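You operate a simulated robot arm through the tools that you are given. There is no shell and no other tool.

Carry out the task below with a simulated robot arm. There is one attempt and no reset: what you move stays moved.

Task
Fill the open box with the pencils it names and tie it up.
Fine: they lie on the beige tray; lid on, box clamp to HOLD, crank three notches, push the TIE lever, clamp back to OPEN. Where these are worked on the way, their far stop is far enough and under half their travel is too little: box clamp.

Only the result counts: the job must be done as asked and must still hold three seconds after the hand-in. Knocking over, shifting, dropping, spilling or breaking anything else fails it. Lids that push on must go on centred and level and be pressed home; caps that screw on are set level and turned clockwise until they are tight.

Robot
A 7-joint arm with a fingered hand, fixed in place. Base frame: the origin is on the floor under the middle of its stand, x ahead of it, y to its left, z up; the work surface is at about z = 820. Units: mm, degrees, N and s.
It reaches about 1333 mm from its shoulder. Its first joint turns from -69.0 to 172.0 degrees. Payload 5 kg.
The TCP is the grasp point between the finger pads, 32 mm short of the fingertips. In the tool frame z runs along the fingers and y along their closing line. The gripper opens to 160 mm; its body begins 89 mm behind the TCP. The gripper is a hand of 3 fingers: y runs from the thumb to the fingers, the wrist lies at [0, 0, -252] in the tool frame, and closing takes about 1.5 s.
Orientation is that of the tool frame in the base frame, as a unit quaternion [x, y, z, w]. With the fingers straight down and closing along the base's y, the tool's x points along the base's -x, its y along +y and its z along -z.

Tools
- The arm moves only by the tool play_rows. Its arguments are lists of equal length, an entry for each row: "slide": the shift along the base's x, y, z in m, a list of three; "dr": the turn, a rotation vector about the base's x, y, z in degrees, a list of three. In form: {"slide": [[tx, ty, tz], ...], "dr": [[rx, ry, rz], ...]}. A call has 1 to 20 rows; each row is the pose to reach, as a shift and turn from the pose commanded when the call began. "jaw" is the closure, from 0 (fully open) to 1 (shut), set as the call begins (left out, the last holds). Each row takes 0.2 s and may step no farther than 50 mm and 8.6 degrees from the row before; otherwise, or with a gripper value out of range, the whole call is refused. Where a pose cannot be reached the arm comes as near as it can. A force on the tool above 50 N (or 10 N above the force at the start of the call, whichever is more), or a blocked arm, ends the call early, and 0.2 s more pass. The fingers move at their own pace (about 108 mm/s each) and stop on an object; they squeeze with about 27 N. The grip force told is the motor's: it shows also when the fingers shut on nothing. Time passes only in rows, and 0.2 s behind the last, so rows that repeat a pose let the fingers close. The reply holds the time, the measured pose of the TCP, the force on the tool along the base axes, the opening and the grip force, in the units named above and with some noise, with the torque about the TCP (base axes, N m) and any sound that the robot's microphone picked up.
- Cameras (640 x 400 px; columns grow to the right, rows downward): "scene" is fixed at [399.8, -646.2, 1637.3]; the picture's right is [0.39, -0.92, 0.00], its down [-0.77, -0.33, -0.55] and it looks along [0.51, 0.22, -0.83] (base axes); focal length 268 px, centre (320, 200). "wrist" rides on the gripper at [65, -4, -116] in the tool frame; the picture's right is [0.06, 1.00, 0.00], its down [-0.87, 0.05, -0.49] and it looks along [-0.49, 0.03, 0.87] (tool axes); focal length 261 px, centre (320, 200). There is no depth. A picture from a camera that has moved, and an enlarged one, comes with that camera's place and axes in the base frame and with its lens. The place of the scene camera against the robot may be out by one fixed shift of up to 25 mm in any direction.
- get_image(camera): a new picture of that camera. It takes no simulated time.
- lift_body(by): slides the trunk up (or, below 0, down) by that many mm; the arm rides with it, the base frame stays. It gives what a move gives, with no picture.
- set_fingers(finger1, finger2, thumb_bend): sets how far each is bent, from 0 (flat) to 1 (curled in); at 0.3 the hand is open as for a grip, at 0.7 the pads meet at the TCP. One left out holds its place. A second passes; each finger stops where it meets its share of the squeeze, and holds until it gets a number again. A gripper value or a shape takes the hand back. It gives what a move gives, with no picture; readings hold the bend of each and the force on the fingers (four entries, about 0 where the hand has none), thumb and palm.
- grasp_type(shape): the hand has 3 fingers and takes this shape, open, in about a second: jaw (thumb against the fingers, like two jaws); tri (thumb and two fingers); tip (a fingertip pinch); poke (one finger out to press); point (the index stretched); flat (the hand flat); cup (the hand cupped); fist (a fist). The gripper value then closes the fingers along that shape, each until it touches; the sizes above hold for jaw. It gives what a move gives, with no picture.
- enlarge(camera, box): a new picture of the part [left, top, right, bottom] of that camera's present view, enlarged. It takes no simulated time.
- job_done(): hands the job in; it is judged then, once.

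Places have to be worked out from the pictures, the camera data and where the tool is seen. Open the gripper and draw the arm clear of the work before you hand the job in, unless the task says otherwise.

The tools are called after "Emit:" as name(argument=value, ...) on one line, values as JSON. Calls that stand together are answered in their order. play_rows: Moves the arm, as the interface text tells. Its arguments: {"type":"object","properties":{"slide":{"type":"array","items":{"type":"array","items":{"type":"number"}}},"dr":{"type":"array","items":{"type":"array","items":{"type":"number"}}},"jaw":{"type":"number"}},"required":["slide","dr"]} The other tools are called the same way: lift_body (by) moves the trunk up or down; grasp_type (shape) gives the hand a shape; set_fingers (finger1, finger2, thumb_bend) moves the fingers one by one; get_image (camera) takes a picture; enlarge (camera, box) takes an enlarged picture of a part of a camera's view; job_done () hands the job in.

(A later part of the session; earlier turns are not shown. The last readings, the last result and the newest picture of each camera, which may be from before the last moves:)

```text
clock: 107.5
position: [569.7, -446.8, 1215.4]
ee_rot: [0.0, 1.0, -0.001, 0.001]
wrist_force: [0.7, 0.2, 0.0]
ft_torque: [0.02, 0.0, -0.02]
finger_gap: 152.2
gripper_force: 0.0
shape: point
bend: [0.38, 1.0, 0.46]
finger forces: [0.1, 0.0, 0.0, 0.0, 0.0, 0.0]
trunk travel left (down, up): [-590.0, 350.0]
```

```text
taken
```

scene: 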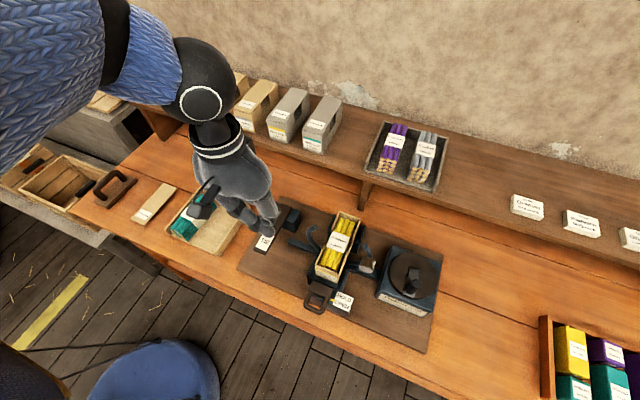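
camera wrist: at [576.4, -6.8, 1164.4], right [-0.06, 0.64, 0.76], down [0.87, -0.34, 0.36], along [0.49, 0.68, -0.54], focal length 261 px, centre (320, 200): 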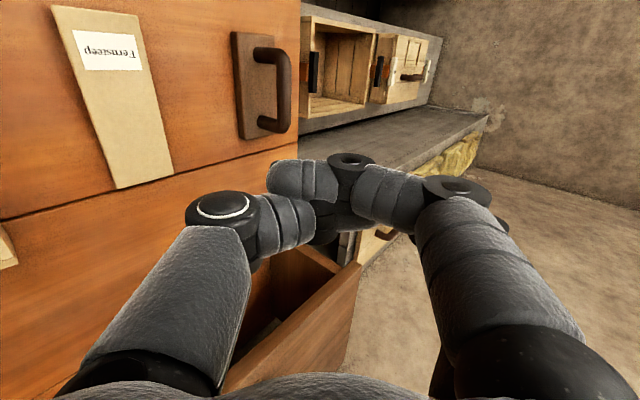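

I enlarge the hand in the scene view.

Emit:
enlarge(camera="scene", box=[170, 120, 310, 250])

Emit:
enlarge(camera="wrist", box=[150, 120, 450, 340])

```text
3.08 times, centred on (240, 185) of scene
camera zoom: at [399.8, -646.2, 1637.3], right [0.39, -0.92, 0.0], down [-0.77, -0.33, -0.55], along [0.51, 0.22, -0.83], focal length 824 px, centre (566, 246)
```

zoom: 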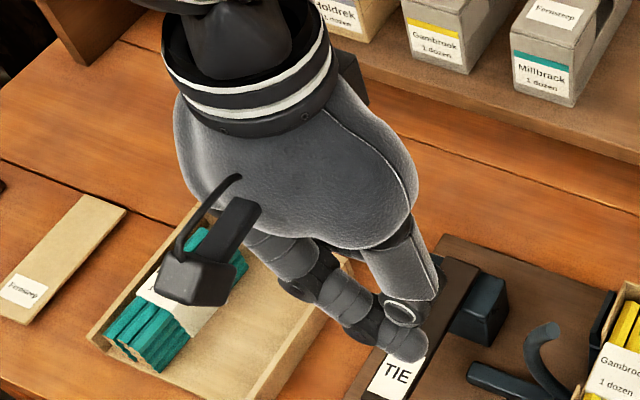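

```text
1.82 times, centred on (300, 230) of wrist
camera zoom: at [504.8, -450.4, 1330.0], right [-0.06, 1.0, 0.0], down [0.87, 0.06, 0.49], along [0.49, 0.03, -0.87], focal length 474 px, centre (356, 146)
```

zoom: 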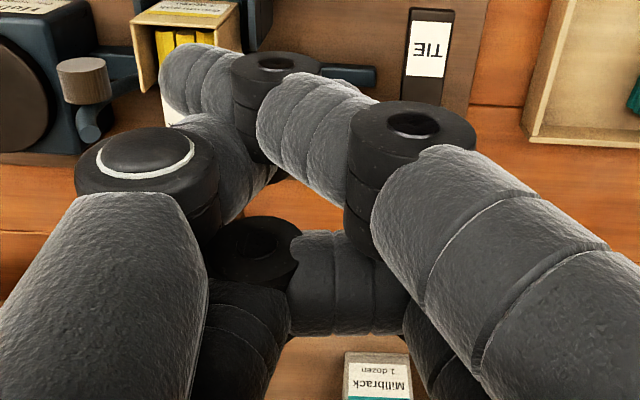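

The bulky knuckles of finger 1 and thumb are jammed side by side. I command the open jaw again and give it several seconds to work itself free.

Emit:
grasp_type(shape="jaw")

Emit:
play_rows(slide=[[0, 0, 0], [0, 0, 0], [0, 0, 0], [0, 0, 0], [0, 0, 0], [0, 0, 0], [0, 0, 0], [0, 0, 0]], dr=[[0, 0, 0], [0, 0, 0], [0, 0, 0], [0, 0, 0], [0, 0, 0], [0, 0, 0], [0, 0, 0], [0, 0, 0]], jaw=0)

Emit:
enlarge(camera="wrist", box=[100, 100, 560, 360])

```text
clock: 108.4
position: [570.6, -445.5, 1214.6]
ee_rot: [0.0, 1.0, -0.002, 0.001]
wrist_force: [-1.3, 0.7, 0.7]
ft_torque: [0.03, 0.0, -0.01]
finger_gap: 27.9
gripper_force: 0.0
shape: jaw
bend: [0.58, 0.3, 0.5]
finger forces: [0.1, 0.1, 0.0, 0.0, 0.0, 0.0]
trunk travel left (down, up): [-590.0, 350.0]
```

```text
clock: 110.2
position: [571.1, -446.2, 1214.8]
ee_rot: [-0.001, 1.0, -0.002, 0.001]
wrist_force: [0.0, 0.4, 0.7]
ft_torque: [-0.04, 0.0, -0.02]
finger_gap: 28.0
gripper_force: 0.1
shape: jaw
bend: [0.58, 0.3, 0.5]
finger forces: [0.0, 0.1, 0.0, 0.0, 0.0, 0.1]
trunk travel left (down, up): [-590.0, 350.0]
```

```text
1.39 times, centred on (330, 230) of wrist
camera zoom: at [505.0, -449.3, 1330.3], right [-0.06, 1.0, 0.0], down [0.87, 0.06, 0.49], along [0.49, 0.03, -0.87], focal length 363 px, centre (306, 158)
```

zoom: 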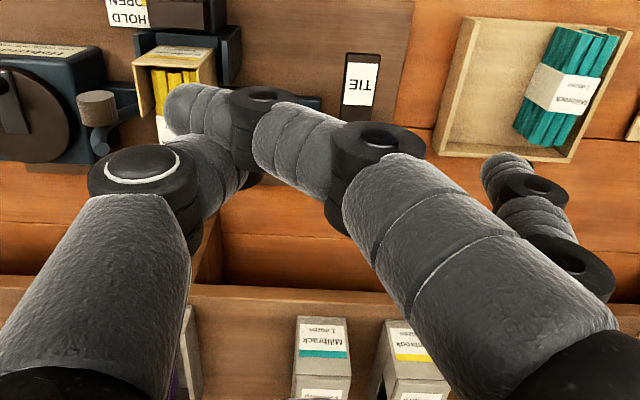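

I try a race: from "point", curl the thumb fully (finger 1 holds), then call "point" again so that finger 1 straightens before the thumb comes back out.

Emit:
grasp_type(shape="point")

Emit:
set_fingers(thumb_bend=1.0)

Emit:
grasp_type(shape="point")

Emit:
enlarge(camera="wrist", box=[100, 100, 560, 360])

```text
clock: 111.1
position: [569.9, -446.0, 1214.8]
ee_rot: [0.001, 1.0, -0.002, 0.0]
wrist_force: [-0.7, -0.2, -0.2]
ft_torque: [0.0, -0.01, 0.01]
finger_gap: 152.4
gripper_force: 0.1
shape: point
bend: [0.37, 0.79, 0.47]
finger forces: [0.0, 0.1, 0.0, 0.1, 0.1, 0.1]
trunk travel left (down, up): [-590.0, 350.0]
```

```text
clock: 112.1
position: [569.2, -446.5, 1215.6]
ee_rot: [0.0, 1.0, -0.002, 0.0]
wrist_force: [-0.3, -0.3, 0.7]
ft_torque: [0.01, -0.01, 0.02]
finger_gap: 26.4
gripper_force: 0.1
shape: fingers
bend: [0.39, 0.83, 0.94]
finger forces: [0.1, 0.1, 0.0, 0.0, 0.1, 0.0]
trunk travel left (down, up): [-590.0, 350.0]
```

```text
clock: 113.0
position: [569.9, -445.8, 1215.7]
ee_rot: [0.0, 1.0, -0.001, 0.0]
wrist_force: [-0.1, -0.1, -0.2]
ft_torque: [0.0, 0.02, -0.01]
finger_gap: 152.2
gripper_force: 0.0
shape: point
bend: [0.34, 0.85, 0.49]
finger forces: [0.1, 0.0, 0.0, 0.0, 0.1, 0.1]
trunk travel left (down, up): [-590.0, 350.0]
```

```text
1.39 times, centred on (330, 230) of wrist
camera zoom: at [505.0, -449.3, 1330.3], right [-0.06, 1.0, 0.0], down [0.87, 0.06, 0.49], along [0.49, 0.03, -0.87], focal length 363 px, centre (306, 158)
```

zoom: 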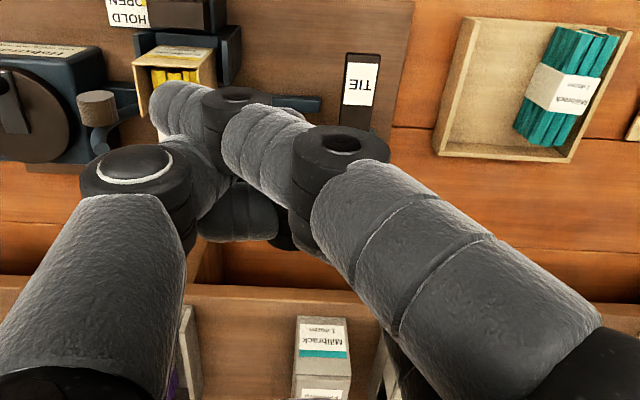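

I try the direct reverse of how it tangled: from "point" back to "poke".

Emit:
grasp_type(shape="poke")

Emit:
enlarge(camera="wrist", box=[100, 100, 560, 360])

```text
clock: 113.9
position: [571.5, -446.5, 1215.7]
ee_rot: [0.001, 1.0, -0.001, 0.001]
wrist_force: [-0.6, 0.6, -0.1]
ft_torque: [0.0, 0.02, 0.02]
finger_gap: 0.0
gripper_force: 0.0
shape: poke
bend: [0.98, 1.0, 1.0]
finger forces: [0.1, 0.1, 0.1, 0.1, 0.1, 0.0]
trunk travel left (down, up): [-590.0, 350.0]
```

```text
1.39 times, centred on (330, 230) of wrist
camera zoom: at [505.0, -449.3, 1330.3], right [-0.06, 1.0, 0.0], down [0.87, 0.06, 0.49], along [0.49, 0.03, -0.87], focal length 363 px, centre (306, 158)
```

zoom: 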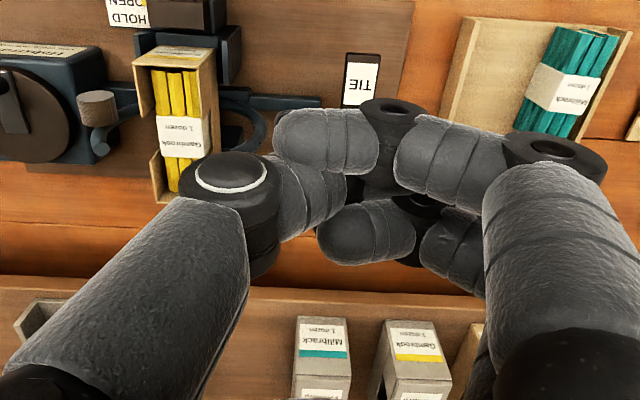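

In this state the thumb lies between the two curled fingers, whose tips point left; pulling only the thumb straight out to the left should slide it free. I open just the thumb.

Emit:
set_fingers(thumb_bend=0.2)

Emit:
enlarge(camera="wrist", box=[60, 100, 580, 380])

```text
clock: 114.9
position: [570.2, -445.7, 1214.7]
ee_rot: [0.0, 1.0, -0.002, 0.001]
wrist_force: [-0.7, -0.6, -0.8]
ft_torque: [0.03, -0.02, -0.03]
finger_gap: 28.3
gripper_force: 0.0
shape: fingers
bend: [1.0, 1.0, 0.3]
finger forces: [0.1, 0.0, 0.0, 0.0, 0.0, 0.0]
trunk travel left (down, up): [-590.0, 350.0]
```

```text
1.23 times, centred on (320, 240) of wrist
camera zoom: at [505.0, -449.2, 1330.3], right [-0.06, 1.0, 0.0], down [0.87, 0.06, 0.49], along [0.49, 0.03, -0.87], focal length 321 px, centre (320, 151)
```

zoom: 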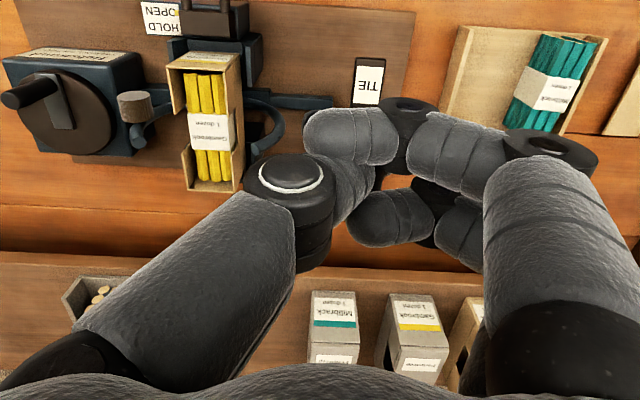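

I realise "0" means flat (leaning inward) while "0.3" is the open position. I command the thumb to 0.3 so it swings out to the left between the fingertips.

Emit:
set_fingers(thumb_bend=0.3)

Emit:
enlarge(camera="wrist", box=[60, 100, 580, 380])

```text
clock: 115.9
position: [570.6, -445.7, 1215.8]
ee_rot: [-0.001, 1.0, -0.002, 0.002]
wrist_force: [0.7, 0.6, -1.2]
ft_torque: [0.03, 0.0, 0.02]
finger_gap: 28.1
gripper_force: 0.1
shape: fingers
bend: [1.0, 1.0, 0.34]
finger forces: [0.0, 0.0, 0.1, 0.0, 0.0, 0.0]
trunk travel left (down, up): [-590.0, 350.0]
```

```text
1.23 times, centred on (320, 240) of wrist
camera zoom: at [505.0, -449.3, 1330.3], right [-0.06, 1.0, 0.0], down [0.87, 0.06, 0.49], along [0.49, 0.03, -0.87], focal length 321 px, centre (320, 151)
```

zoom: 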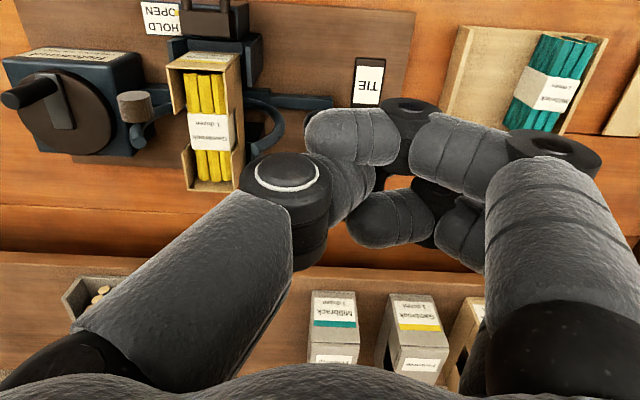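

Now I open both fingers to 0.3 from their fully curled state (finger 2 freed itself that way before), leaving the thumb.

Emit:
set_fingers(finger1=0.3, finger2=0.3)

Emit:
enlarge(camera="wrist", box=[60, 100, 580, 380])

```text
clock: 116.9
position: [570.6, -446.9, 1214.7]
ee_rot: [0.0, 1.0, -0.002, 0.0]
wrist_force: [0.7, -0.3, -0.4]
ft_torque: [0.0, 0.04, 0.01]
finger_gap: 29.6
gripper_force: 0.1
shape: fingers
bend: [0.79, 0.3, 0.37]
finger forces: [0.0, 0.1, 0.1, 0.0, 0.0, 0.0]
trunk travel left (down, up): [-590.0, 350.0]
```

```text
1.23 times, centred on (320, 240) of wrist
camera zoom: at [505.0, -449.2, 1330.3], right [-0.06, 1.0, 0.0], down [0.87, 0.06, 0.49], along [0.49, 0.03, -0.87], focal length 321 px, centre (320, 151)
```

zoom: 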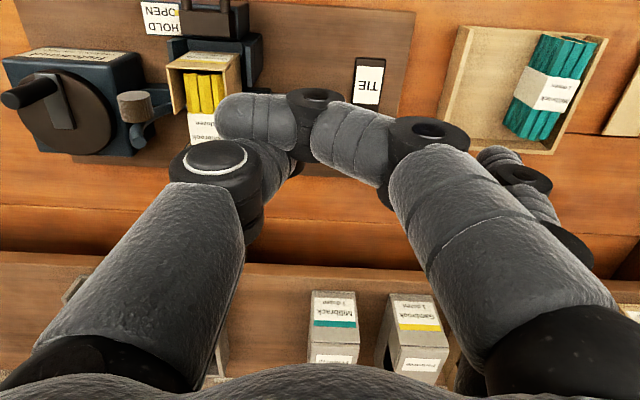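

Finger 2 is free again, only finger 1 is still caught. I go back to "poke" (all curled) and then open the two fingers to 0.3 while the thumb stays fully curled.

Emit:
grasp_type(shape="poke")

Emit:
set_fingers(finger1=0.3, finger2=0.3, thumb_bend=1.0)

Emit:
enlarge(camera="wrist", box=[60, 100, 580, 380])

```text
clock: 117.8
position: [570.9, -446.2, 1214.0]
ee_rot: [0.0, 1.0, -0.002, 0.0]
wrist_force: [-0.5, -0.9, -1.3]
ft_torque: [-0.01, 0.01, 0.01]
finger_gap: 0.3
gripper_force: 0.0
shape: poke
bend: [0.99, 0.93, 1.0]
finger forces: [0.1, 0.0, 0.1, 0.0, 0.0, 0.0]
trunk travel left (down, up): [-590.0, 350.0]
```

```text
clock: 118.8
position: [571.6, -446.8, 1215.7]
ee_rot: [0.0, 1.0, -0.001, 0.001]
wrist_force: [0.0, -0.6, 0.6]
ft_torque: [-0.01, -0.01, -0.01]
finger_gap: 26.2
gripper_force: 0.0
shape: fingers
bend: [0.95, 0.3, 0.93]
finger forces: [0.0, 0.1, 0.0, 0.0, 0.1, 0.0]
trunk travel left (down, up): [-590.0, 350.0]
```

```text
1.23 times, centred on (320, 240) of wrist
camera zoom: at [505.0, -449.2, 1330.3], right [-0.06, 1.0, 0.0], down [0.87, 0.06, 0.49], along [0.49, 0.03, -0.87], focal length 321 px, centre (320, 151)
```

zoom: 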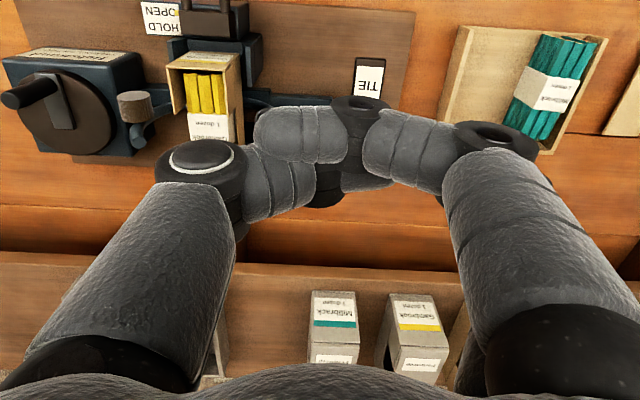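

Hooks hold best when curled; a straight thumb leaning toward the fingers should let finger 1 slide off its tip. I command the thumb flat (0) with the fingers opening at 0.3.

Emit:
set_fingers(finger1=0.3, finger2=0.3, thumb_bend=0.0)

Emit:
enlarge(camera="wrist", box=[60, 100, 580, 380])

```text
clock: 119.8
position: [570.3, -446.9, 1214.7]
ee_rot: [0.0, 1.0, -0.002, 0.001]
wrist_force: [-0.4, 0.8, -0.4]
ft_torque: [0.01, -0.03, -0.01]
finger_gap: 29.1
gripper_force: 0.1
shape: fingers
bend: [0.76, 0.3, 0.58]
finger forces: [0.1, 0.1, 0.0, 0.0, 0.0, 0.1]
trunk travel left (down, up): [-590.0, 350.0]
```

```text
1.23 times, centred on (320, 240) of wrist
camera zoom: at [505.0, -449.3, 1330.3], right [-0.06, 1.0, 0.0], down [0.87, 0.06, 0.49], along [0.49, 0.03, -0.87], focal length 321 px, centre (320, 151)
```

zoom: 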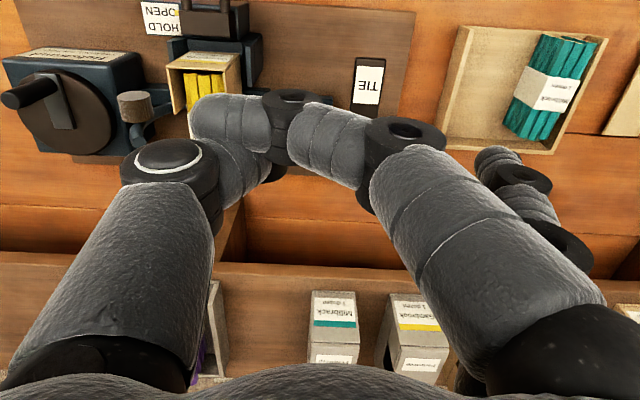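

Flat (0) means spread open. New attempt: "poke" first (finger 1 fully curled with its base open), then open finger 2 and the thumb only, so the straight thumb can slip past finger 1's rounded tip.

Emit:
grasp_type(shape="poke")

Emit:
set_fingers(finger2=0.3, thumb_bend=0.0)

Emit:
enlarge(camera="wrist", box=[60, 100, 580, 380])

```text
clock: 120.7
position: [571.4, -446.3, 1215.0]
ee_rot: [0.0, 1.0, -0.002, 0.001]
wrist_force: [-0.2, -0.7, -0.2]
ft_torque: [-0.02, 0.02, -0.01]
finger_gap: 0.1
gripper_force: 0.0
shape: poke
bend: [1.0, 0.96, 1.0]
finger forces: [0.1, 0.0, 0.0, 0.0, 0.1, 0.0]
trunk travel left (down, up): [-590.0, 350.0]
```

```text
clock: 121.7
position: [569.9, -446.4, 1214.2]
ee_rot: [0.001, 1.0, -0.002, 0.001]
wrist_force: [0.1, -0.4, -0.3]
ft_torque: [0.02, 0.05, 0.0]
finger_gap: 27.9
gripper_force: 0.0
shape: fingers
bend: [1.0, 0.3, 0.28]
finger forces: [0.0, 0.1, 0.0, 0.0, 0.0, 0.1]
trunk travel left (down, up): [-590.0, 350.0]
```

```text
1.23 times, centred on (320, 240) of wrist
camera zoom: at [505.0, -449.2, 1330.3], right [-0.06, 1.0, 0.0], down [0.87, 0.06, 0.49], along [0.49, 0.03, -0.87], focal length 321 px, centre (320, 151)
```

zoom: 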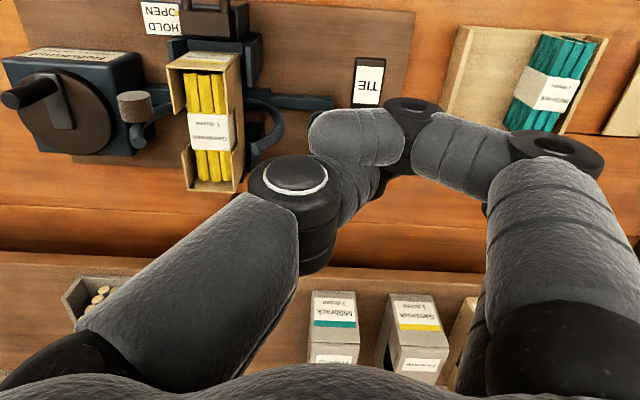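

I test what the gripper value does within "poke": it may stretch one finger out, which could unhook it.

Emit:
grasp_type(shape="poke")

Emit:
play_rows(slide=[[0, 0, 0], [0, 0, 0], [0, 0, 0], [0, 0, 0], [0, 0, 0]], dr=[[0, 0, 0], [0, 0, 0], [0, 0, 0], [0, 0, 0], [0, 0, 0]], jaw=1.0)

Emit:
enlarge(camera="wrist", box=[60, 100, 580, 380])

```text
clock: 122.6
position: [571.0, -446.5, 1215.7]
ee_rot: [0.001, 1.0, -0.002, 0.001]
wrist_force: [-0.3, -0.3, -1.1]
ft_torque: [-0.01, 0.0, 0.0]
finger_gap: 0.0
gripper_force: 0.1
shape: poke
bend: [1.0, 0.92, 1.0]
finger forces: [0.0, 0.0, 0.0, 0.0, 0.0, 0.0]
trunk travel left (down, up): [-590.0, 350.0]
```

```text
clock: 123.8
position: [570.1, -445.9, 1215.0]
ee_rot: [0.0, 1.0, -0.001, 0.002]
wrist_force: [1.1, -0.7, 0.3]
ft_torque: [0.02, 0.01, 0.0]
finger_gap: 0.0
gripper_force: 27.4
shape: jaw
bend: [0.78, 0.64, 0.64]
finger forces: [0.1, 0.1, 0.2, 0.1, 0.1, 0.1]
trunk travel left (down, up): [-590.0, 350.0]
```

```text
1.23 times, centred on (320, 240) of wrist
camera zoom: at [505.0, -449.3, 1330.3], right [-0.06, 1.0, 0.0], down [0.87, 0.06, 0.49], along [0.49, 0.03, -0.87], focal length 321 px, centre (320, 151)
```

zoom: 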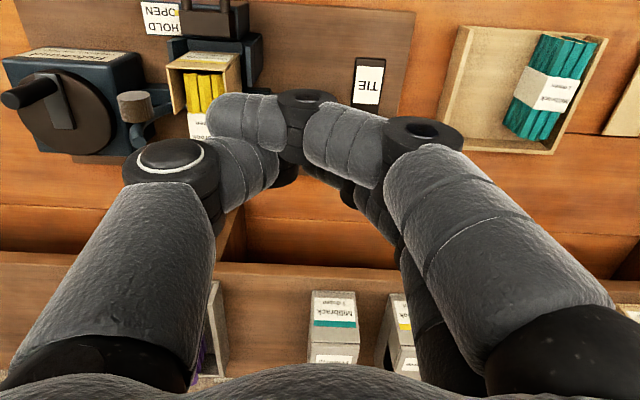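

I try opening directly from the fully curled "poke" state, and also via "cup".

Emit:
grasp_type(shape="poke")

Emit:
grasp_type(shape="jaw")

Emit:
grasp_type(shape="cup")

Emit:
enlarge(camera="wrist", box=[60, 100, 580, 380])

Emit:
grasp_type(shape="fist")

Emit:
enlarge(camera="wrist", box=[60, 100, 580, 380])

Emit:
grasp_type(shape="jaw")

```text
clock: 124.7
position: [571.2, -446.7, 1215.9]
ee_rot: [0.0, 1.0, -0.002, 0.0]
wrist_force: [0.1, -0.1, -0.1]
ft_torque: [0.02, 0.02, -0.02]
finger_gap: 0.0
gripper_force: 0.1
shape: poke
bend: [0.99, 0.97, 1.0]
finger forces: [0.0, 0.0, 0.0, 0.0, 0.1, 0.1]
trunk travel left (down, up): [-590.0, 350.0]
```

```text
clock: 125.6
position: [569.9, -445.8, 1215.7]
ee_rot: [0.0, 1.0, -0.002, 0.002]
wrist_force: [0.2, 0.2, -0.3]
ft_torque: [0.0, -0.03, 0.0]
finger_gap: 28.1
gripper_force: 0.0
shape: jaw
bend: [0.73, 0.3, 0.47]
finger forces: [0.0, 0.0, 0.0, 0.0, 0.0, 0.0]
trunk travel left (down, up): [-590.0, 350.0]
```

```text
clock: 126.5
position: [570.1, -446.9, 1215.2]
ee_rot: [-0.001, 1.0, -0.002, 0.001]
wrist_force: [0.3, 0.1, 0.3]
ft_torque: [0.0, -0.01, -0.03]
finger_gap: 48.4
gripper_force: 0.0
shape: cup
bend: [0.17, 0.0, 0.2]
finger forces: [0.0, 0.0, 0.0, 0.0, 0.0, 0.0]
trunk travel left (down, up): [-590.0, 350.0]
```

```text
1.23 times, centred on (320, 240) of wrist
camera zoom: at [505.0, -449.3, 1330.3], right [-0.06, 1.0, 0.0], down [0.87, 0.06, 0.49], along [0.49, 0.03, -0.87], focal length 321 px, centre (320, 151)
```

zoom: 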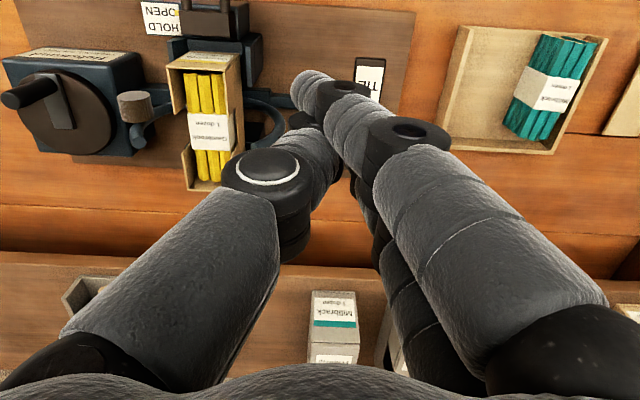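

```text
clock: 127.4
position: [570.3, -445.3, 1213.9]
ee_rot: [0.0, 1.0, -0.001, 0.001]
wrist_force: [0.1, -0.1, -0.5]
ft_torque: [0.04, 0.0, 0.01]
finger_gap: 0.0
gripper_force: 0.2
shape: fist
bend: [0.68, 0.59, 0.6]
finger forces: [0.0, 0.0, 0.1, 0.0, 0.0, 0.0]
trunk travel left (down, up): [-590.0, 350.0]
```

```text
1.23 times, centred on (320, 240) of wrist
camera zoom: at [505.0, -449.3, 1330.3], right [-0.06, 1.0, 0.0], down [0.87, 0.06, 0.49], along [0.49, 0.03, -0.87], focal length 321 px, centre (320, 151)
```

zoom: 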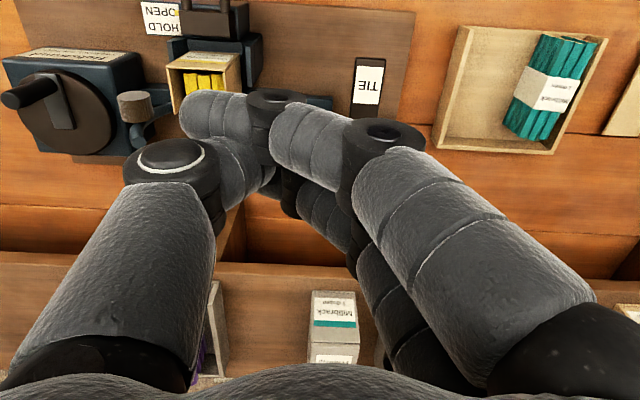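

```text
clock: 128.3
position: [571.3, -446.8, 1216.1]
ee_rot: [-0.001, 1.0, -0.001, 0.001]
wrist_force: [0.6, -0.1, -0.3]
ft_torque: [0.01, 0.01, -0.03]
finger_gap: 0.1
gripper_force: 0.2
shape: jaw
bend: [0.72, 0.63, 0.47]
finger forces: [0.1, 0.0, 0.0, 0.0, 0.0, 0.0]
trunk travel left (down, up): [-590.0, 350.0]
```

"Cup" makes the fingers nearly straight, with only the tips crossing. From "cup" I curl the thumb fully (fingers hold straight), which should let finger 1 swing out freely afterwards.

Emit:
grasp_type(shape="cup")

Emit:
set_fingers(thumb_bend=1.0)

Emit:
enlarge(camera="wrist", box=[60, 100, 580, 380])

```text
clock: 129.2
position: [570.6, -445.6, 1215.8]
ee_rot: [0.001, 1.0, -0.001, 0.001]
wrist_force: [0.0, 0.4, 0.6]
ft_torque: [-0.02, 0.01, -0.03]
finger_gap: 33.5
gripper_force: 0.2
shape: cup
bend: [0.18, 0.22, 0.19]
finger forces: [0.0, 0.1, 0.0, 0.0, 0.0, 0.0]
trunk travel left (down, up): [-590.0, 350.0]
```

```text
clock: 130.2
position: [571.1, -446.4, 1214.7]
ee_rot: [0.0, 1.0, -0.002, 0.001]
wrist_force: [0.3, 0.3, 0.7]
ft_torque: [0.01, 0.0, -0.01]
finger_gap: 8.6
gripper_force: 0.1
shape: fingers
bend: [0.13, 0.22, 0.91]
finger forces: [0.0, 0.0, 0.1, 0.0, 0.0, 0.1]
trunk travel left (down, up): [-590.0, 350.0]
```

```text
1.23 times, centred on (320, 240) of wrist
camera zoom: at [505.0, -449.3, 1330.3], right [-0.06, 1.0, 0.0], down [0.87, 0.06, 0.49], along [0.49, 0.03, -0.87], focal length 321 px, centre (320, 151)
```

zoom: 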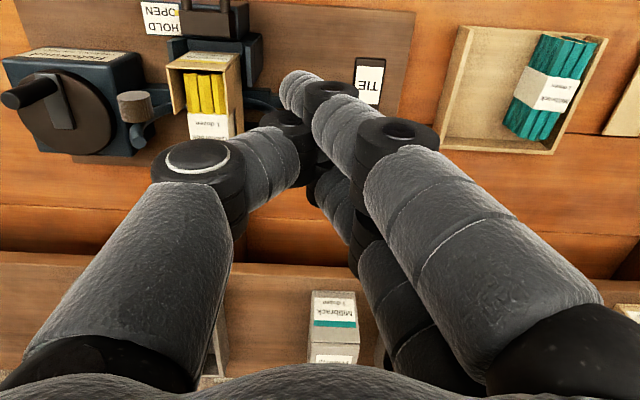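

Now the fingers are straight and the thumb is curled away beneath them. I open both fingers to 0.3.

Emit:
set_fingers(finger1=0.3, finger2=0.3)

Emit:
enlarge(camera="wrist", box=[60, 100, 580, 380])

```text
clock: 131.2
position: [570.5, -447.1, 1215.3]
ee_rot: [0.0, 1.0, -0.001, 0.0]
wrist_force: [-0.2, 0.6, 0.1]
ft_torque: [0.03, -0.01, 0.04]
finger_gap: 9.2
gripper_force: 0.1
shape: fingers
bend: [0.36, 0.37, 0.92]
finger forces: [0.0, 0.0, 0.1, 0.1, 0.0, 0.0]
trunk travel left (down, up): [-590.0, 350.0]
```

```text
1.23 times, centred on (320, 240) of wrist
camera zoom: at [505.0, -449.3, 1330.3], right [-0.06, 1.0, 0.0], down [0.87, 0.06, 0.49], along [0.49, 0.03, -0.87], focal length 321 px, centre (320, 151)
```

zoom: 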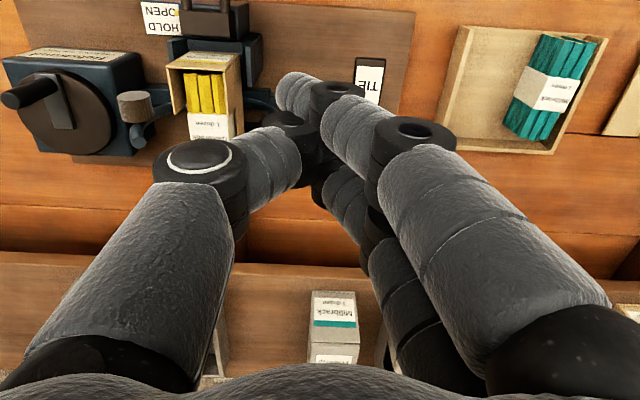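

The fingers are now pressing right against the curled thumb's tip. I uncurl the thumb to 0.3 while the fingers keep pulling outward.

Emit:
set_fingers(thumb_bend=0.3)

Emit:
enlarge(camera="wrist", box=[60, 100, 580, 380])

```text
clock: 132.2
position: [570.3, -446.4, 1215.9]
ee_rot: [0.0, 1.0, -0.002, 0.001]
wrist_force: [0.3, 0.0, 0.5]
ft_torque: [-0.01, 0.01, -0.01]
finger_gap: 7.3
gripper_force: 0.0
shape: fingers
bend: [0.34, 0.35, 0.49]
finger forces: [0.0, 0.0, 0.0, 0.0, 0.0, 0.0]
trunk travel left (down, up): [-590.0, 350.0]
```

```text
1.23 times, centred on (320, 240) of wrist
camera zoom: at [505.0, -449.2, 1330.3], right [-0.06, 1.0, 0.0], down [0.87, 0.06, 0.49], along [0.49, 0.03, -0.87], focal length 321 px, centre (320, 151)
```

zoom: 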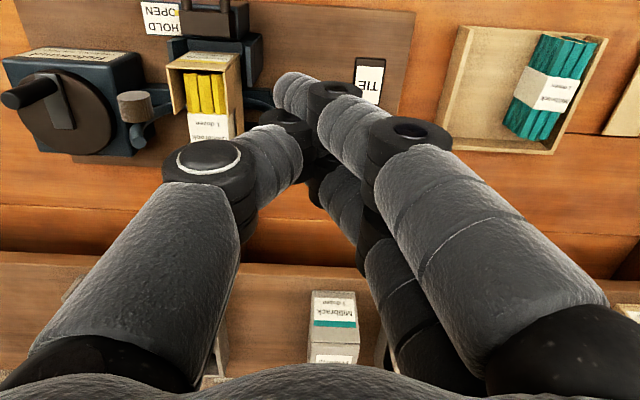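

The 0.3 target itself bends the fingertips around the thumb. I redo it: "cup", curl the thumb, then open the fingers with target 0.0 so that they stay straight while swinging out.

Emit:
grasp_type(shape="cup")

Emit:
set_fingers(thumb_bend=1.0)

Emit:
set_fingers(finger1=0.0, finger2=0.0, thumb_bend=1.0)

Emit:
enlarge(camera="wrist", box=[60, 100, 580, 380])

```text
clock: 133.1
position: [570.2, -446.0, 1215.4]
ee_rot: [0.0, 1.0, -0.002, 0.001]
wrist_force: [-0.3, 0.0, -0.5]
ft_torque: [0.01, 0.02, 0.02]
finger_gap: 39.0
gripper_force: 0.1
shape: cup
bend: [0.16, 0.19, 0.23]
finger forces: [0.0, 0.0, 0.0, 0.0, 0.1, 0.0]
trunk travel left (down, up): [-590.0, 350.0]
```

```text
clock: 134.1
position: [571.9, -445.9, 1214.5]
ee_rot: [0.0, 1.0, -0.002, 0.001]
wrist_force: [0.8, -0.2, -0.1]
ft_torque: [0.01, -0.01, -0.02]
finger_gap: 8.4
gripper_force: 0.0
shape: fingers
bend: [0.16, 0.16, 0.92]
finger forces: [0.0, 0.0, 0.0, 0.1, 0.0, 0.0]
trunk travel left (down, up): [-590.0, 350.0]
```

```text
clock: 135.1
position: [570.9, -445.9, 1215.2]
ee_rot: [0.0, 1.0, -0.002, 0.001]
wrist_force: [0.1, -0.5, -1.1]
ft_torque: [-0.01, 0.0, 0.0]
finger_gap: 8.8
gripper_force: 0.1
shape: fingers
bend: [0.18, 0.21, 0.91]
finger forces: [0.0, 0.1, 0.1, 0.1, 0.0, 0.0]
trunk travel left (down, up): [-590.0, 350.0]
```

```text
1.23 times, centred on (320, 240) of wrist
camera zoom: at [505.0, -449.3, 1330.3], right [-0.06, 1.0, 0.0], down [0.87, 0.06, 0.49], along [0.49, 0.03, -0.87], focal length 321 px, centre (320, 151)
```

zoom: 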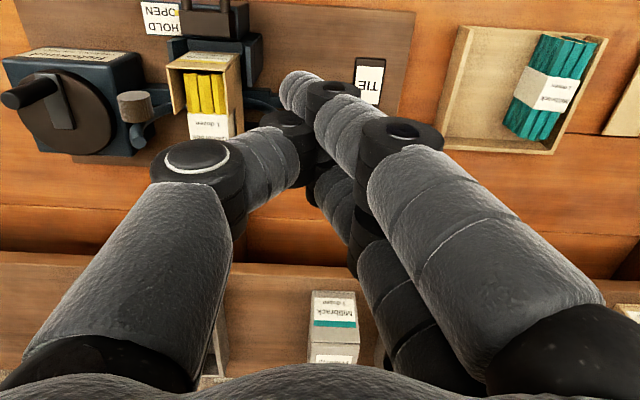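

Target 0 leaves them straight but not yet spread. I open the fingers in small increments (0.12, 0.2) so they remain nearly straight while spreading.

Emit:
set_fingers(finger1=0.12, finger2=0.12)

Emit:
set_fingers(finger1=0.2, finger2=0.2)

Emit:
enlarge(camera="wrist", box=[60, 100, 580, 380])

```text
clock: 136.1
position: [571.2, -445.3, 1214.7]
ee_rot: [0.0, 1.0, -0.002, 0.001]
wrist_force: [-0.5, -0.4, -0.2]
ft_torque: [0.02, 0.0, 0.01]
finger_gap: 9.0
gripper_force: 0.1
shape: fingers
bend: [0.22, 0.26, 0.91]
finger forces: [0.1, 0.0, 0.0, 0.1, 0.0, 0.0]
trunk travel left (down, up): [-590.0, 350.0]
```

```text
clock: 137.1
position: [571.1, -445.6, 1215.1]
ee_rot: [0.001, 1.0, -0.002, 0.001]
wrist_force: [0.9, 0.2, 0.3]
ft_torque: [0.02, -0.01, 0.04]
finger_gap: 9.3
gripper_force: 0.1
shape: fingers
bend: [0.29, 0.31, 0.91]
finger forces: [0.0, 0.0, 0.1, 0.1, 0.1, 0.2]
trunk travel left (down, up): [-590.0, 350.0]
```

```text
1.23 times, centred on (320, 240) of wrist
camera zoom: at [505.0, -449.3, 1330.3], right [-0.06, 1.0, 0.0], down [0.87, 0.06, 0.49], along [0.49, 0.03, -0.87], focal length 321 px, centre (320, 151)
```

zoom: 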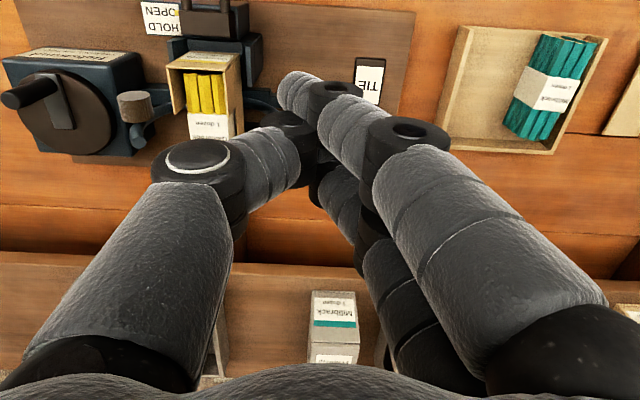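

Not yet. Finger 2 slipped out of the "poke" state easily, so I try releasing only finger 1 from "poke" while finger 2 and the thumb hold.

Emit:
grasp_type(shape="poke")

Emit:
set_fingers(finger1=0.3)

Emit:
enlarge(camera="wrist", box=[60, 100, 580, 380])

```text
clock: 138.0
position: [570.4, -445.6, 1214.5]
ee_rot: [-0.001, 1.0, -0.002, 0.0]
wrist_force: [0.7, 0.2, 0.7]
ft_torque: [0.0, 0.0, 0.02]
finger_gap: 0.0
gripper_force: 0.0
shape: poke
bend: [0.96, 0.96, 1.0]
finger forces: [0.0, 0.1, 0.0, 0.1, 0.0, 0.1]
trunk travel left (down, up): [-590.0, 350.0]
```

```text
clock: 139.0
position: [570.8, -445.5, 1215.3]
ee_rot: [0.0, 1.0, -0.002, 0.001]
wrist_force: [0.8, 0.4, -0.3]
ft_torque: [0.02, -0.03, 0.01]
finger_gap: 8.0
gripper_force: 0.1
shape: fingers
bend: [0.9, 0.94, 1.0]
finger forces: [0.0, 0.1, 0.1, 0.0, 0.0, 0.0]
trunk travel left (down, up): [-590.0, 350.0]
```

```text
1.23 times, centred on (320, 240) of wrist
camera zoom: at [505.0, -449.2, 1330.3], right [-0.06, 1.0, 0.0], down [0.87, 0.06, 0.49], along [0.49, 0.03, -0.87], focal length 321 px, centre (320, 151)
```

zoom: 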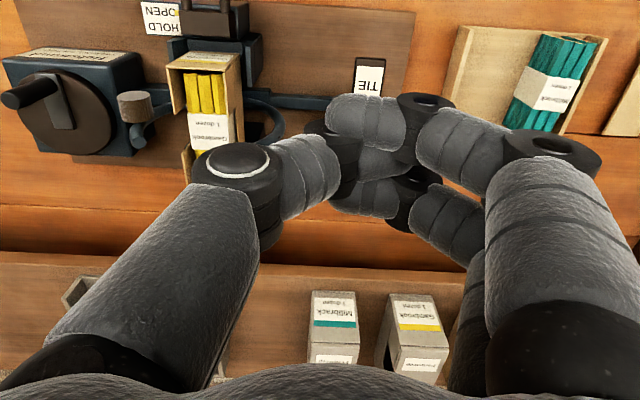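

This view is clear: only the thumb's last link is wedged between the two fingertips' links. Opening all bases while keeping them bent (gripper value 0.5) should pull it straight out. I try that.

Emit:
play_rows(slide=[[0, 0, 0], [0, 0, 0], [0, 0, 0], [0, 0, 0], [0, 0, 0], [0, 0, 0]], dr=[[0, 0, 0], [0, 0, 0], [0, 0, 0], [0, 0, 0], [0, 0, 0], [0, 0, 0]], jaw=0.5)

Emit:
enlarge(camera="wrist", box=[60, 100, 580, 380])

```text
clock: 140.4
position: [569.8, -446.8, 1215.4]
ee_rot: [-0.001, 1.0, -0.002, 0.001]
wrist_force: [0.0, 0.0, -0.1]
ft_torque: [-0.02, 0.02, -0.04]
finger_gap: 17.8
gripper_force: 0.1
shape: jaw
bend: [0.82, 0.84, 0.77]
finger forces: [0.1, 0.0, 0.1, 0.1, 0.1, 0.0]
trunk travel left (down, up): [-590.0, 350.0]
```

```text
1.23 times, centred on (320, 240) of wrist
camera zoom: at [505.0, -449.3, 1330.3], right [-0.06, 1.0, 0.0], down [0.87, 0.06, 0.49], along [0.49, 0.03, -0.87], focal length 321 px, centre (320, 151)
```

zoom: 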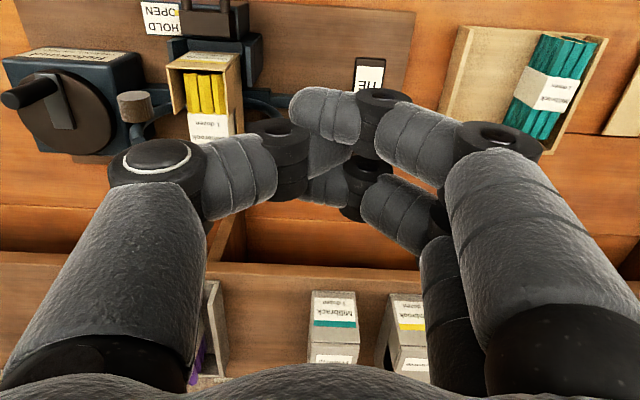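

It's sliding out: the wedge is smaller now. I hold this a bit longer, then reduce the value slightly.

Emit:
play_rows(slide=[[0, 0, 0], [0, 0, 0], [0, 0, 0], [0, 0, 0], [0, 0, 0], [0, 0, 0], [0, 0, 0], [0, 0, 0]], dr=[[0, 0, 0], [0, 0, 0], [0, 0, 0], [0, 0, 0], [0, 0, 0], [0, 0, 0], [0, 0, 0], [0, 0, 0]], jaw=0.45)

Emit:
enlarge(camera="wrist", box=[60, 100, 580, 380])

```text
clock: 142.2
position: [571.1, -446.5, 1215.5]
ee_rot: [0.0, 1.0, -0.002, 0.001]
wrist_force: [-0.8, 0.3, -0.4]
ft_torque: [0.0, -0.02, -0.03]
finger_gap: 18.0
gripper_force: 0.2
shape: jaw
bend: [0.82, 0.83, 0.77]
finger forces: [0.0, 0.0, 0.1, 0.0, 0.0, 0.0]
trunk travel left (down, up): [-590.0, 350.0]
```

```text
1.23 times, centred on (320, 240) of wrist
camera zoom: at [505.0, -449.3, 1330.3], right [-0.06, 1.0, 0.0], down [0.87, 0.06, 0.49], along [0.49, 0.03, -0.87], focal length 321 px, centre (320, 151)
```

zoom: 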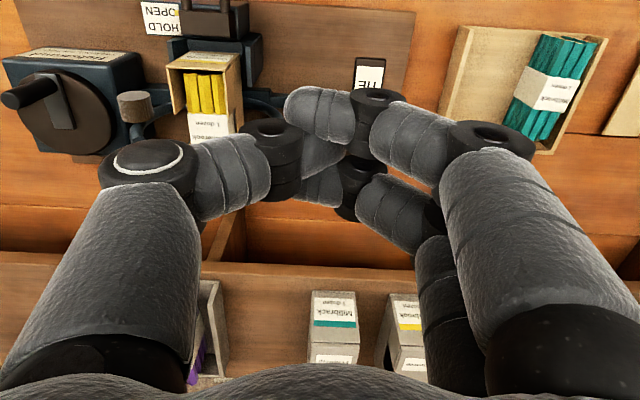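

I now release finger 2 only, which should take away the squeeze on the thumb's last link.

Emit:
set_fingers(finger2=0.3)

Emit:
enlarge(camera="wrist", box=[60, 100, 580, 380])

```text
clock: 143.2
position: [570.2, -445.5, 1215.5]
ee_rot: [0.001, 1.0, -0.002, 0.0]
wrist_force: [-0.3, -0.7, -0.6]
ft_torque: [0.01, -0.03, -0.01]
finger_gap: 56.0
gripper_force: 0.2
shape: fingers
bend: [0.73, 0.65, 0.78]
finger forces: [0.1, 0.0, 0.0, 0.0, 0.0, 0.0]
trunk travel left (down, up): [-590.0, 350.0]
```

```text
1.23 times, centred on (320, 240) of wrist
camera zoom: at [505.0, -449.3, 1330.3], right [-0.06, 1.0, 0.0], down [0.87, 0.06, 0.49], along [0.49, 0.03, -0.87], focal length 321 px, centre (320, 151)
```

zoom: 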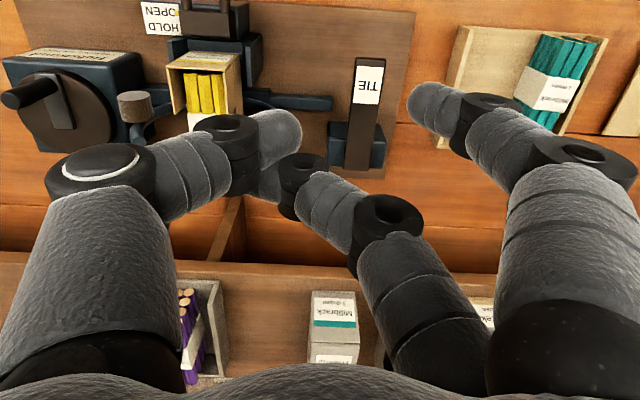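

Finger 1 is free. Now only finger 2 still hooks the thumb; I open finger 1 fully, and curl finger 2 and the thumb before opening finger 2.

Emit:
set_fingers(finger1=0.3, finger2=1.0, thumb_bend=0.6)

Emit:
enlarge(camera="wrist", box=[60, 100, 580, 380])

```text
clock: 144.2
position: [570.2, -446.5, 1214.1]
ee_rot: [0.0, 1.0, -0.002, 0.0]
wrist_force: [-0.7, 0.1, -0.1]
ft_torque: [0.02, -0.02, 0.01]
finger_gap: 80.4
gripper_force: 0.1
shape: fingers
bend: [0.3, 0.76, 0.75]
finger forces: [0.0, 0.0, 0.1, 0.0, 0.0, 0.0]
trunk travel left (down, up): [-590.0, 350.0]
```

```text
1.23 times, centred on (320, 240) of wrist
camera zoom: at [505.0, -449.3, 1330.3], right [-0.06, 1.0, 0.0], down [0.87, 0.06, 0.49], along [0.49, 0.03, -0.87], focal length 321 px, centre (320, 151)
```

zoom: 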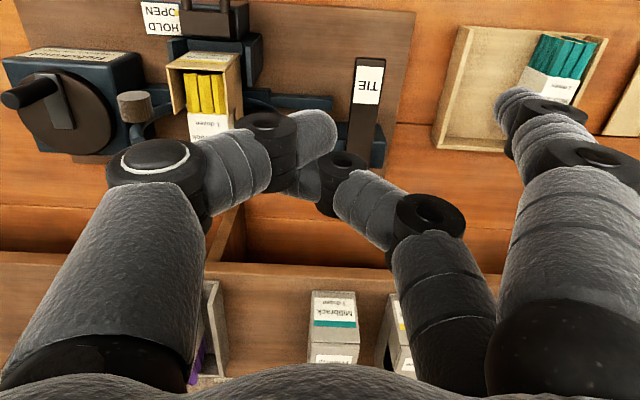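

Now I open finger 2 to 0.3.

Emit:
set_fingers(finger2=0.3, thumb_bend=1.0)

Emit:
enlarge(camera="wrist", box=[60, 100, 580, 380])

```text
clock: 145.2
position: [570.2, -446.0, 1214.5]
ee_rot: [-0.001, 1.0, -0.001, 0.0]
wrist_force: [0.1, 0.5, -0.8]
ft_torque: [-0.02, -0.04, 0.02]
finger_gap: 58.5
gripper_force: 0.1
shape: fingers
bend: [0.3, 0.97, 0.94]
finger forces: [0.0, 0.0, 0.0, 0.0, 0.0, 0.0]
trunk travel left (down, up): [-590.0, 350.0]
```

```text
1.23 times, centred on (320, 240) of wrist
camera zoom: at [505.0, -449.3, 1330.3], right [-0.06, 1.0, 0.0], down [0.87, 0.06, 0.49], along [0.49, 0.03, -0.87], focal length 321 px, centre (320, 151)
```

zoom: 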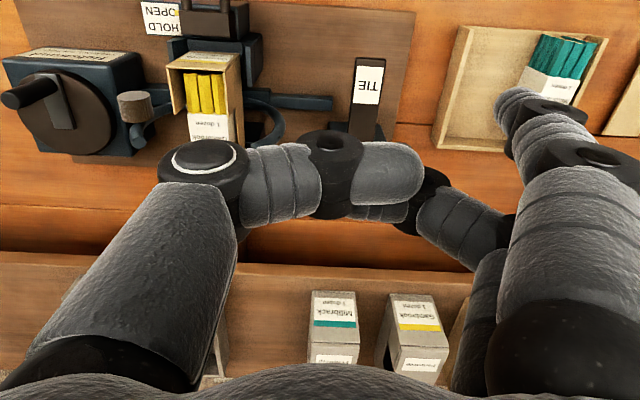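

Their last links now lie parallel, side by side. I open the thumb to 0.3.

Emit:
set_fingers(thumb_bend=0.3)

Emit:
enlarge(camera="wrist", box=[60, 100, 580, 380])

```text
clock: 146.2
position: [570.4, -445.7, 1215.7]
ee_rot: [0.0, 1.0, -0.002, 0.001]
wrist_force: [-0.2, -0.6, -0.2]
ft_torque: [0.0, 0.01, 0.02]
finger_gap: 80.5
gripper_force: 0.1
shape: fingers
bend: [0.3, 0.62, 0.71]
finger forces: [0.0, 0.0, 0.1, 0.1, 0.1, 0.1]
trunk travel left (down, up): [-590.0, 350.0]
```

```text
1.23 times, centred on (320, 240) of wrist
camera zoom: at [505.0, -449.3, 1330.3], right [-0.06, 1.0, 0.0], down [0.87, 0.06, 0.49], along [0.49, 0.03, -0.87], focal length 321 px, centre (320, 151)
```

zoom: 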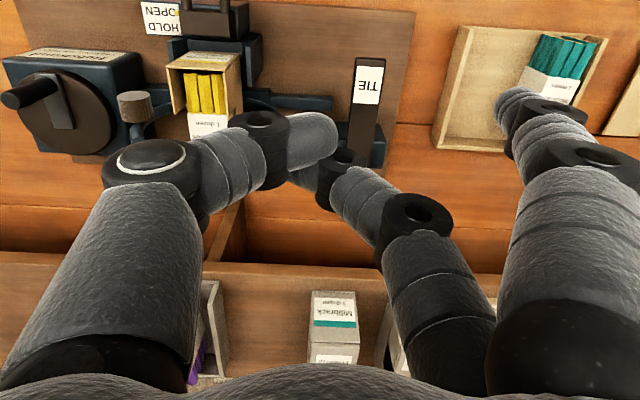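

I apply the gripper value 0.5 trick again (bases open, fingers bent).

Emit:
play_rows(slide=[[0, 0, 0], [0, 0, 0], [0, 0, 0], [0, 0, 0], [0, 0, 0], [0, 0, 0]], dr=[[0, 0, 0], [0, 0, 0], [0, 0, 0], [0, 0, 0], [0, 0, 0], [0, 0, 0]], jaw=0.4)

Emit:
enlarge(camera="wrist", box=[60, 100, 580, 380])

```text
clock: 147.6
position: [571.4, -445.7, 1215.9]
ee_rot: [0.0, 1.0, -0.002, 0.001]
wrist_force: [0.3, 0.1, -0.3]
ft_torque: [0.04, -0.03, -0.02]
finger_gap: 90.4
gripper_force: 0.1
shape: jaw
bend: [0.72, 0.72, 0.7]
finger forces: [0.0, 0.1, 0.0, 0.0, 0.0, 0.0]
trunk travel left (down, up): [-590.0, 350.0]
```

```text
1.23 times, centred on (320, 240) of wrist
camera zoom: at [505.0, -449.3, 1330.3], right [-0.06, 1.0, 0.0], down [0.87, 0.06, 0.49], along [0.49, 0.03, -0.87], focal length 321 px, centre (320, 151)
```

zoom: 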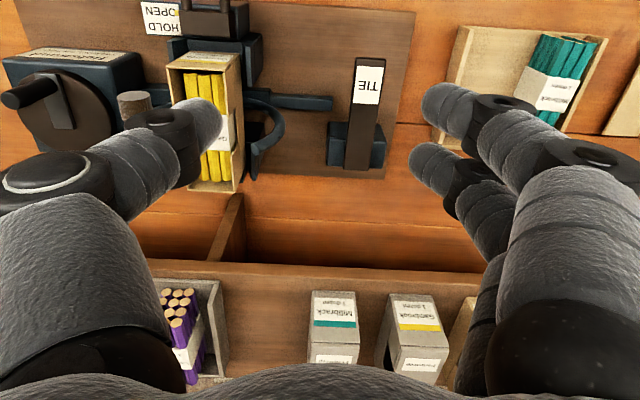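

The hand is completely free and clean again (I'll stick to the plain jaw from now on). Next I go back to the lid with the jaw nearly closed, so that I can press one fingertip on the lid and drag it to the table's front edge.

Emit:
play_rows(slide=[[0.01, 0.04, -0.01], [0.02, 0.08, -0.02], [0.03, 0.12, -0.04], [0.04, 0.16, -0.06], [0.05, 0.2, -0.08], [0.057, 0.24, -0.1], [0.057, 0.24, -0.12]], dr=[[0, 0, 0], [0, 0, 0], [0, 0, 0], [0, 0, 0], [0, 0, 0], [0, 0, 0], [0, 0, 0]], jaw=0.94)

Emit:
play_rows(slide=[[0, 0.03, 0.0], [0, 0.06, 0.0], [0, 0.09, 0.0], [0, 0.12, 0.0], [0, 0.15, 0.0], [0, 0.18, 0.0], [0, 0.21, 0.0], [0.003, 0.24, 0.0], [0.006, 0.26, 0.0], [0.012, 0.276, 0]], dr=[[7.5, 0, 0], [15, 0, 0], [22.5, 0, 0], [30, 0, 0], [37.5, 0, 0], [45, 0, 0], [48, 0, 0], [50, 0, 0], [50, 0, 0], [50, 0, 0]])

Emit:
get_image(camera="wrist")

```text
clock: 149.2
position: [626.7, -205.6, 1092.6]
ee_rot: [0.0, 1.0, -0.002, 0.001]
wrist_force: [-0.3, 0.7, -0.1]
ft_torque: [0.01, 0.01, 0.0]
finger_gap: 9.3
gripper_force: 0.1
shape: tri
bend: [0.71, 0.71, 0.7]
finger forces: [0.1, 0.1, 0.1, 0.1, 0.1, 0.1]
trunk travel left (down, up): [-590.0, 350.0]
```

```text
clock: 151.4
position: [639.5, 72.8, 1093.6]
ee_rot: [0.001, 0.907, 0.421, 0.001]
wrist_force: [-0.8, 0.5, -0.5]
ft_torque: [0.01, 0.01, -0.03]
finger_gap: 9.2
gripper_force: 0.2
shape: tri
bend: [0.71, 0.71, 0.7]
finger forces: [0.1, 0.0, 0.1, 0.0, 0.0, 0.1]
trunk travel left (down, up): [-590.0, 350.0]
```

```text
taken
camera wrist: at [575.2, -17.6, 1165.1], right [-0.06, 0.64, 0.76], down [0.87, -0.34, 0.36], along [0.49, 0.68, -0.54], focal length 261 px, centre (320, 200)
```

wrist: 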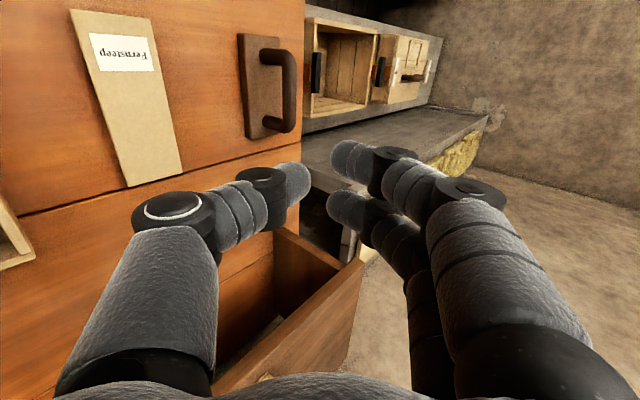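

The lid is at x 556–724, y 52–113 (centre ≈ (640, 82)). I descend over its centre to about z ≈ 882.

Emit:
play_rows(slide=[[0, 0, -0.04], [0, 0, -0.08], [0, 0, -0.12], [0, 0, -0.16], [0, 0, -0.19], [0, 0, -0.211], [0, 0, -0.211]], dr=[[0, 0, 0], [0, 0, 0], [0, 0, 0], [0, 0, 0], [0, 0, 0], [0, 0, 0], [0, 0, 0]])

Emit:
get_image(camera="wrist")

```text
clock: 153.0
position: [637.1, 66.6, 885.8]
ee_rot: [0.001, 0.907, 0.421, 0.001]
wrist_force: [0.1, 0.1, -0.1]
ft_torque: [-0.01, 0.02, -0.01]
finger_gap: 9.1
gripper_force: 0.1
shape: tri
bend: [0.71, 0.71, 0.7]
finger forces: [0.0, 0.0, 0.0, 0.0, 0.0, 0.1]
out of reach, approached as far as the arm can: row 6, 7
trunk travel left (down, up): [-590.0, 350.0]
```

```text
taken
camera wrist: at [571.2, -23.3, 957.0], right [-0.06, 0.64, 0.76], down [0.87, -0.34, 0.36], along [0.49, 0.68, -0.54], focal length 261 px, centre (320, 200)
```

wrist: 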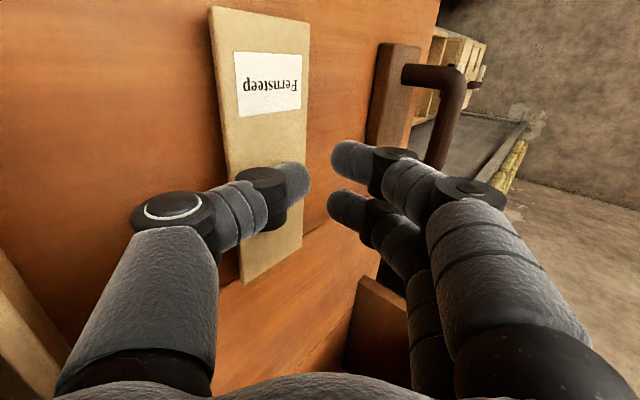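

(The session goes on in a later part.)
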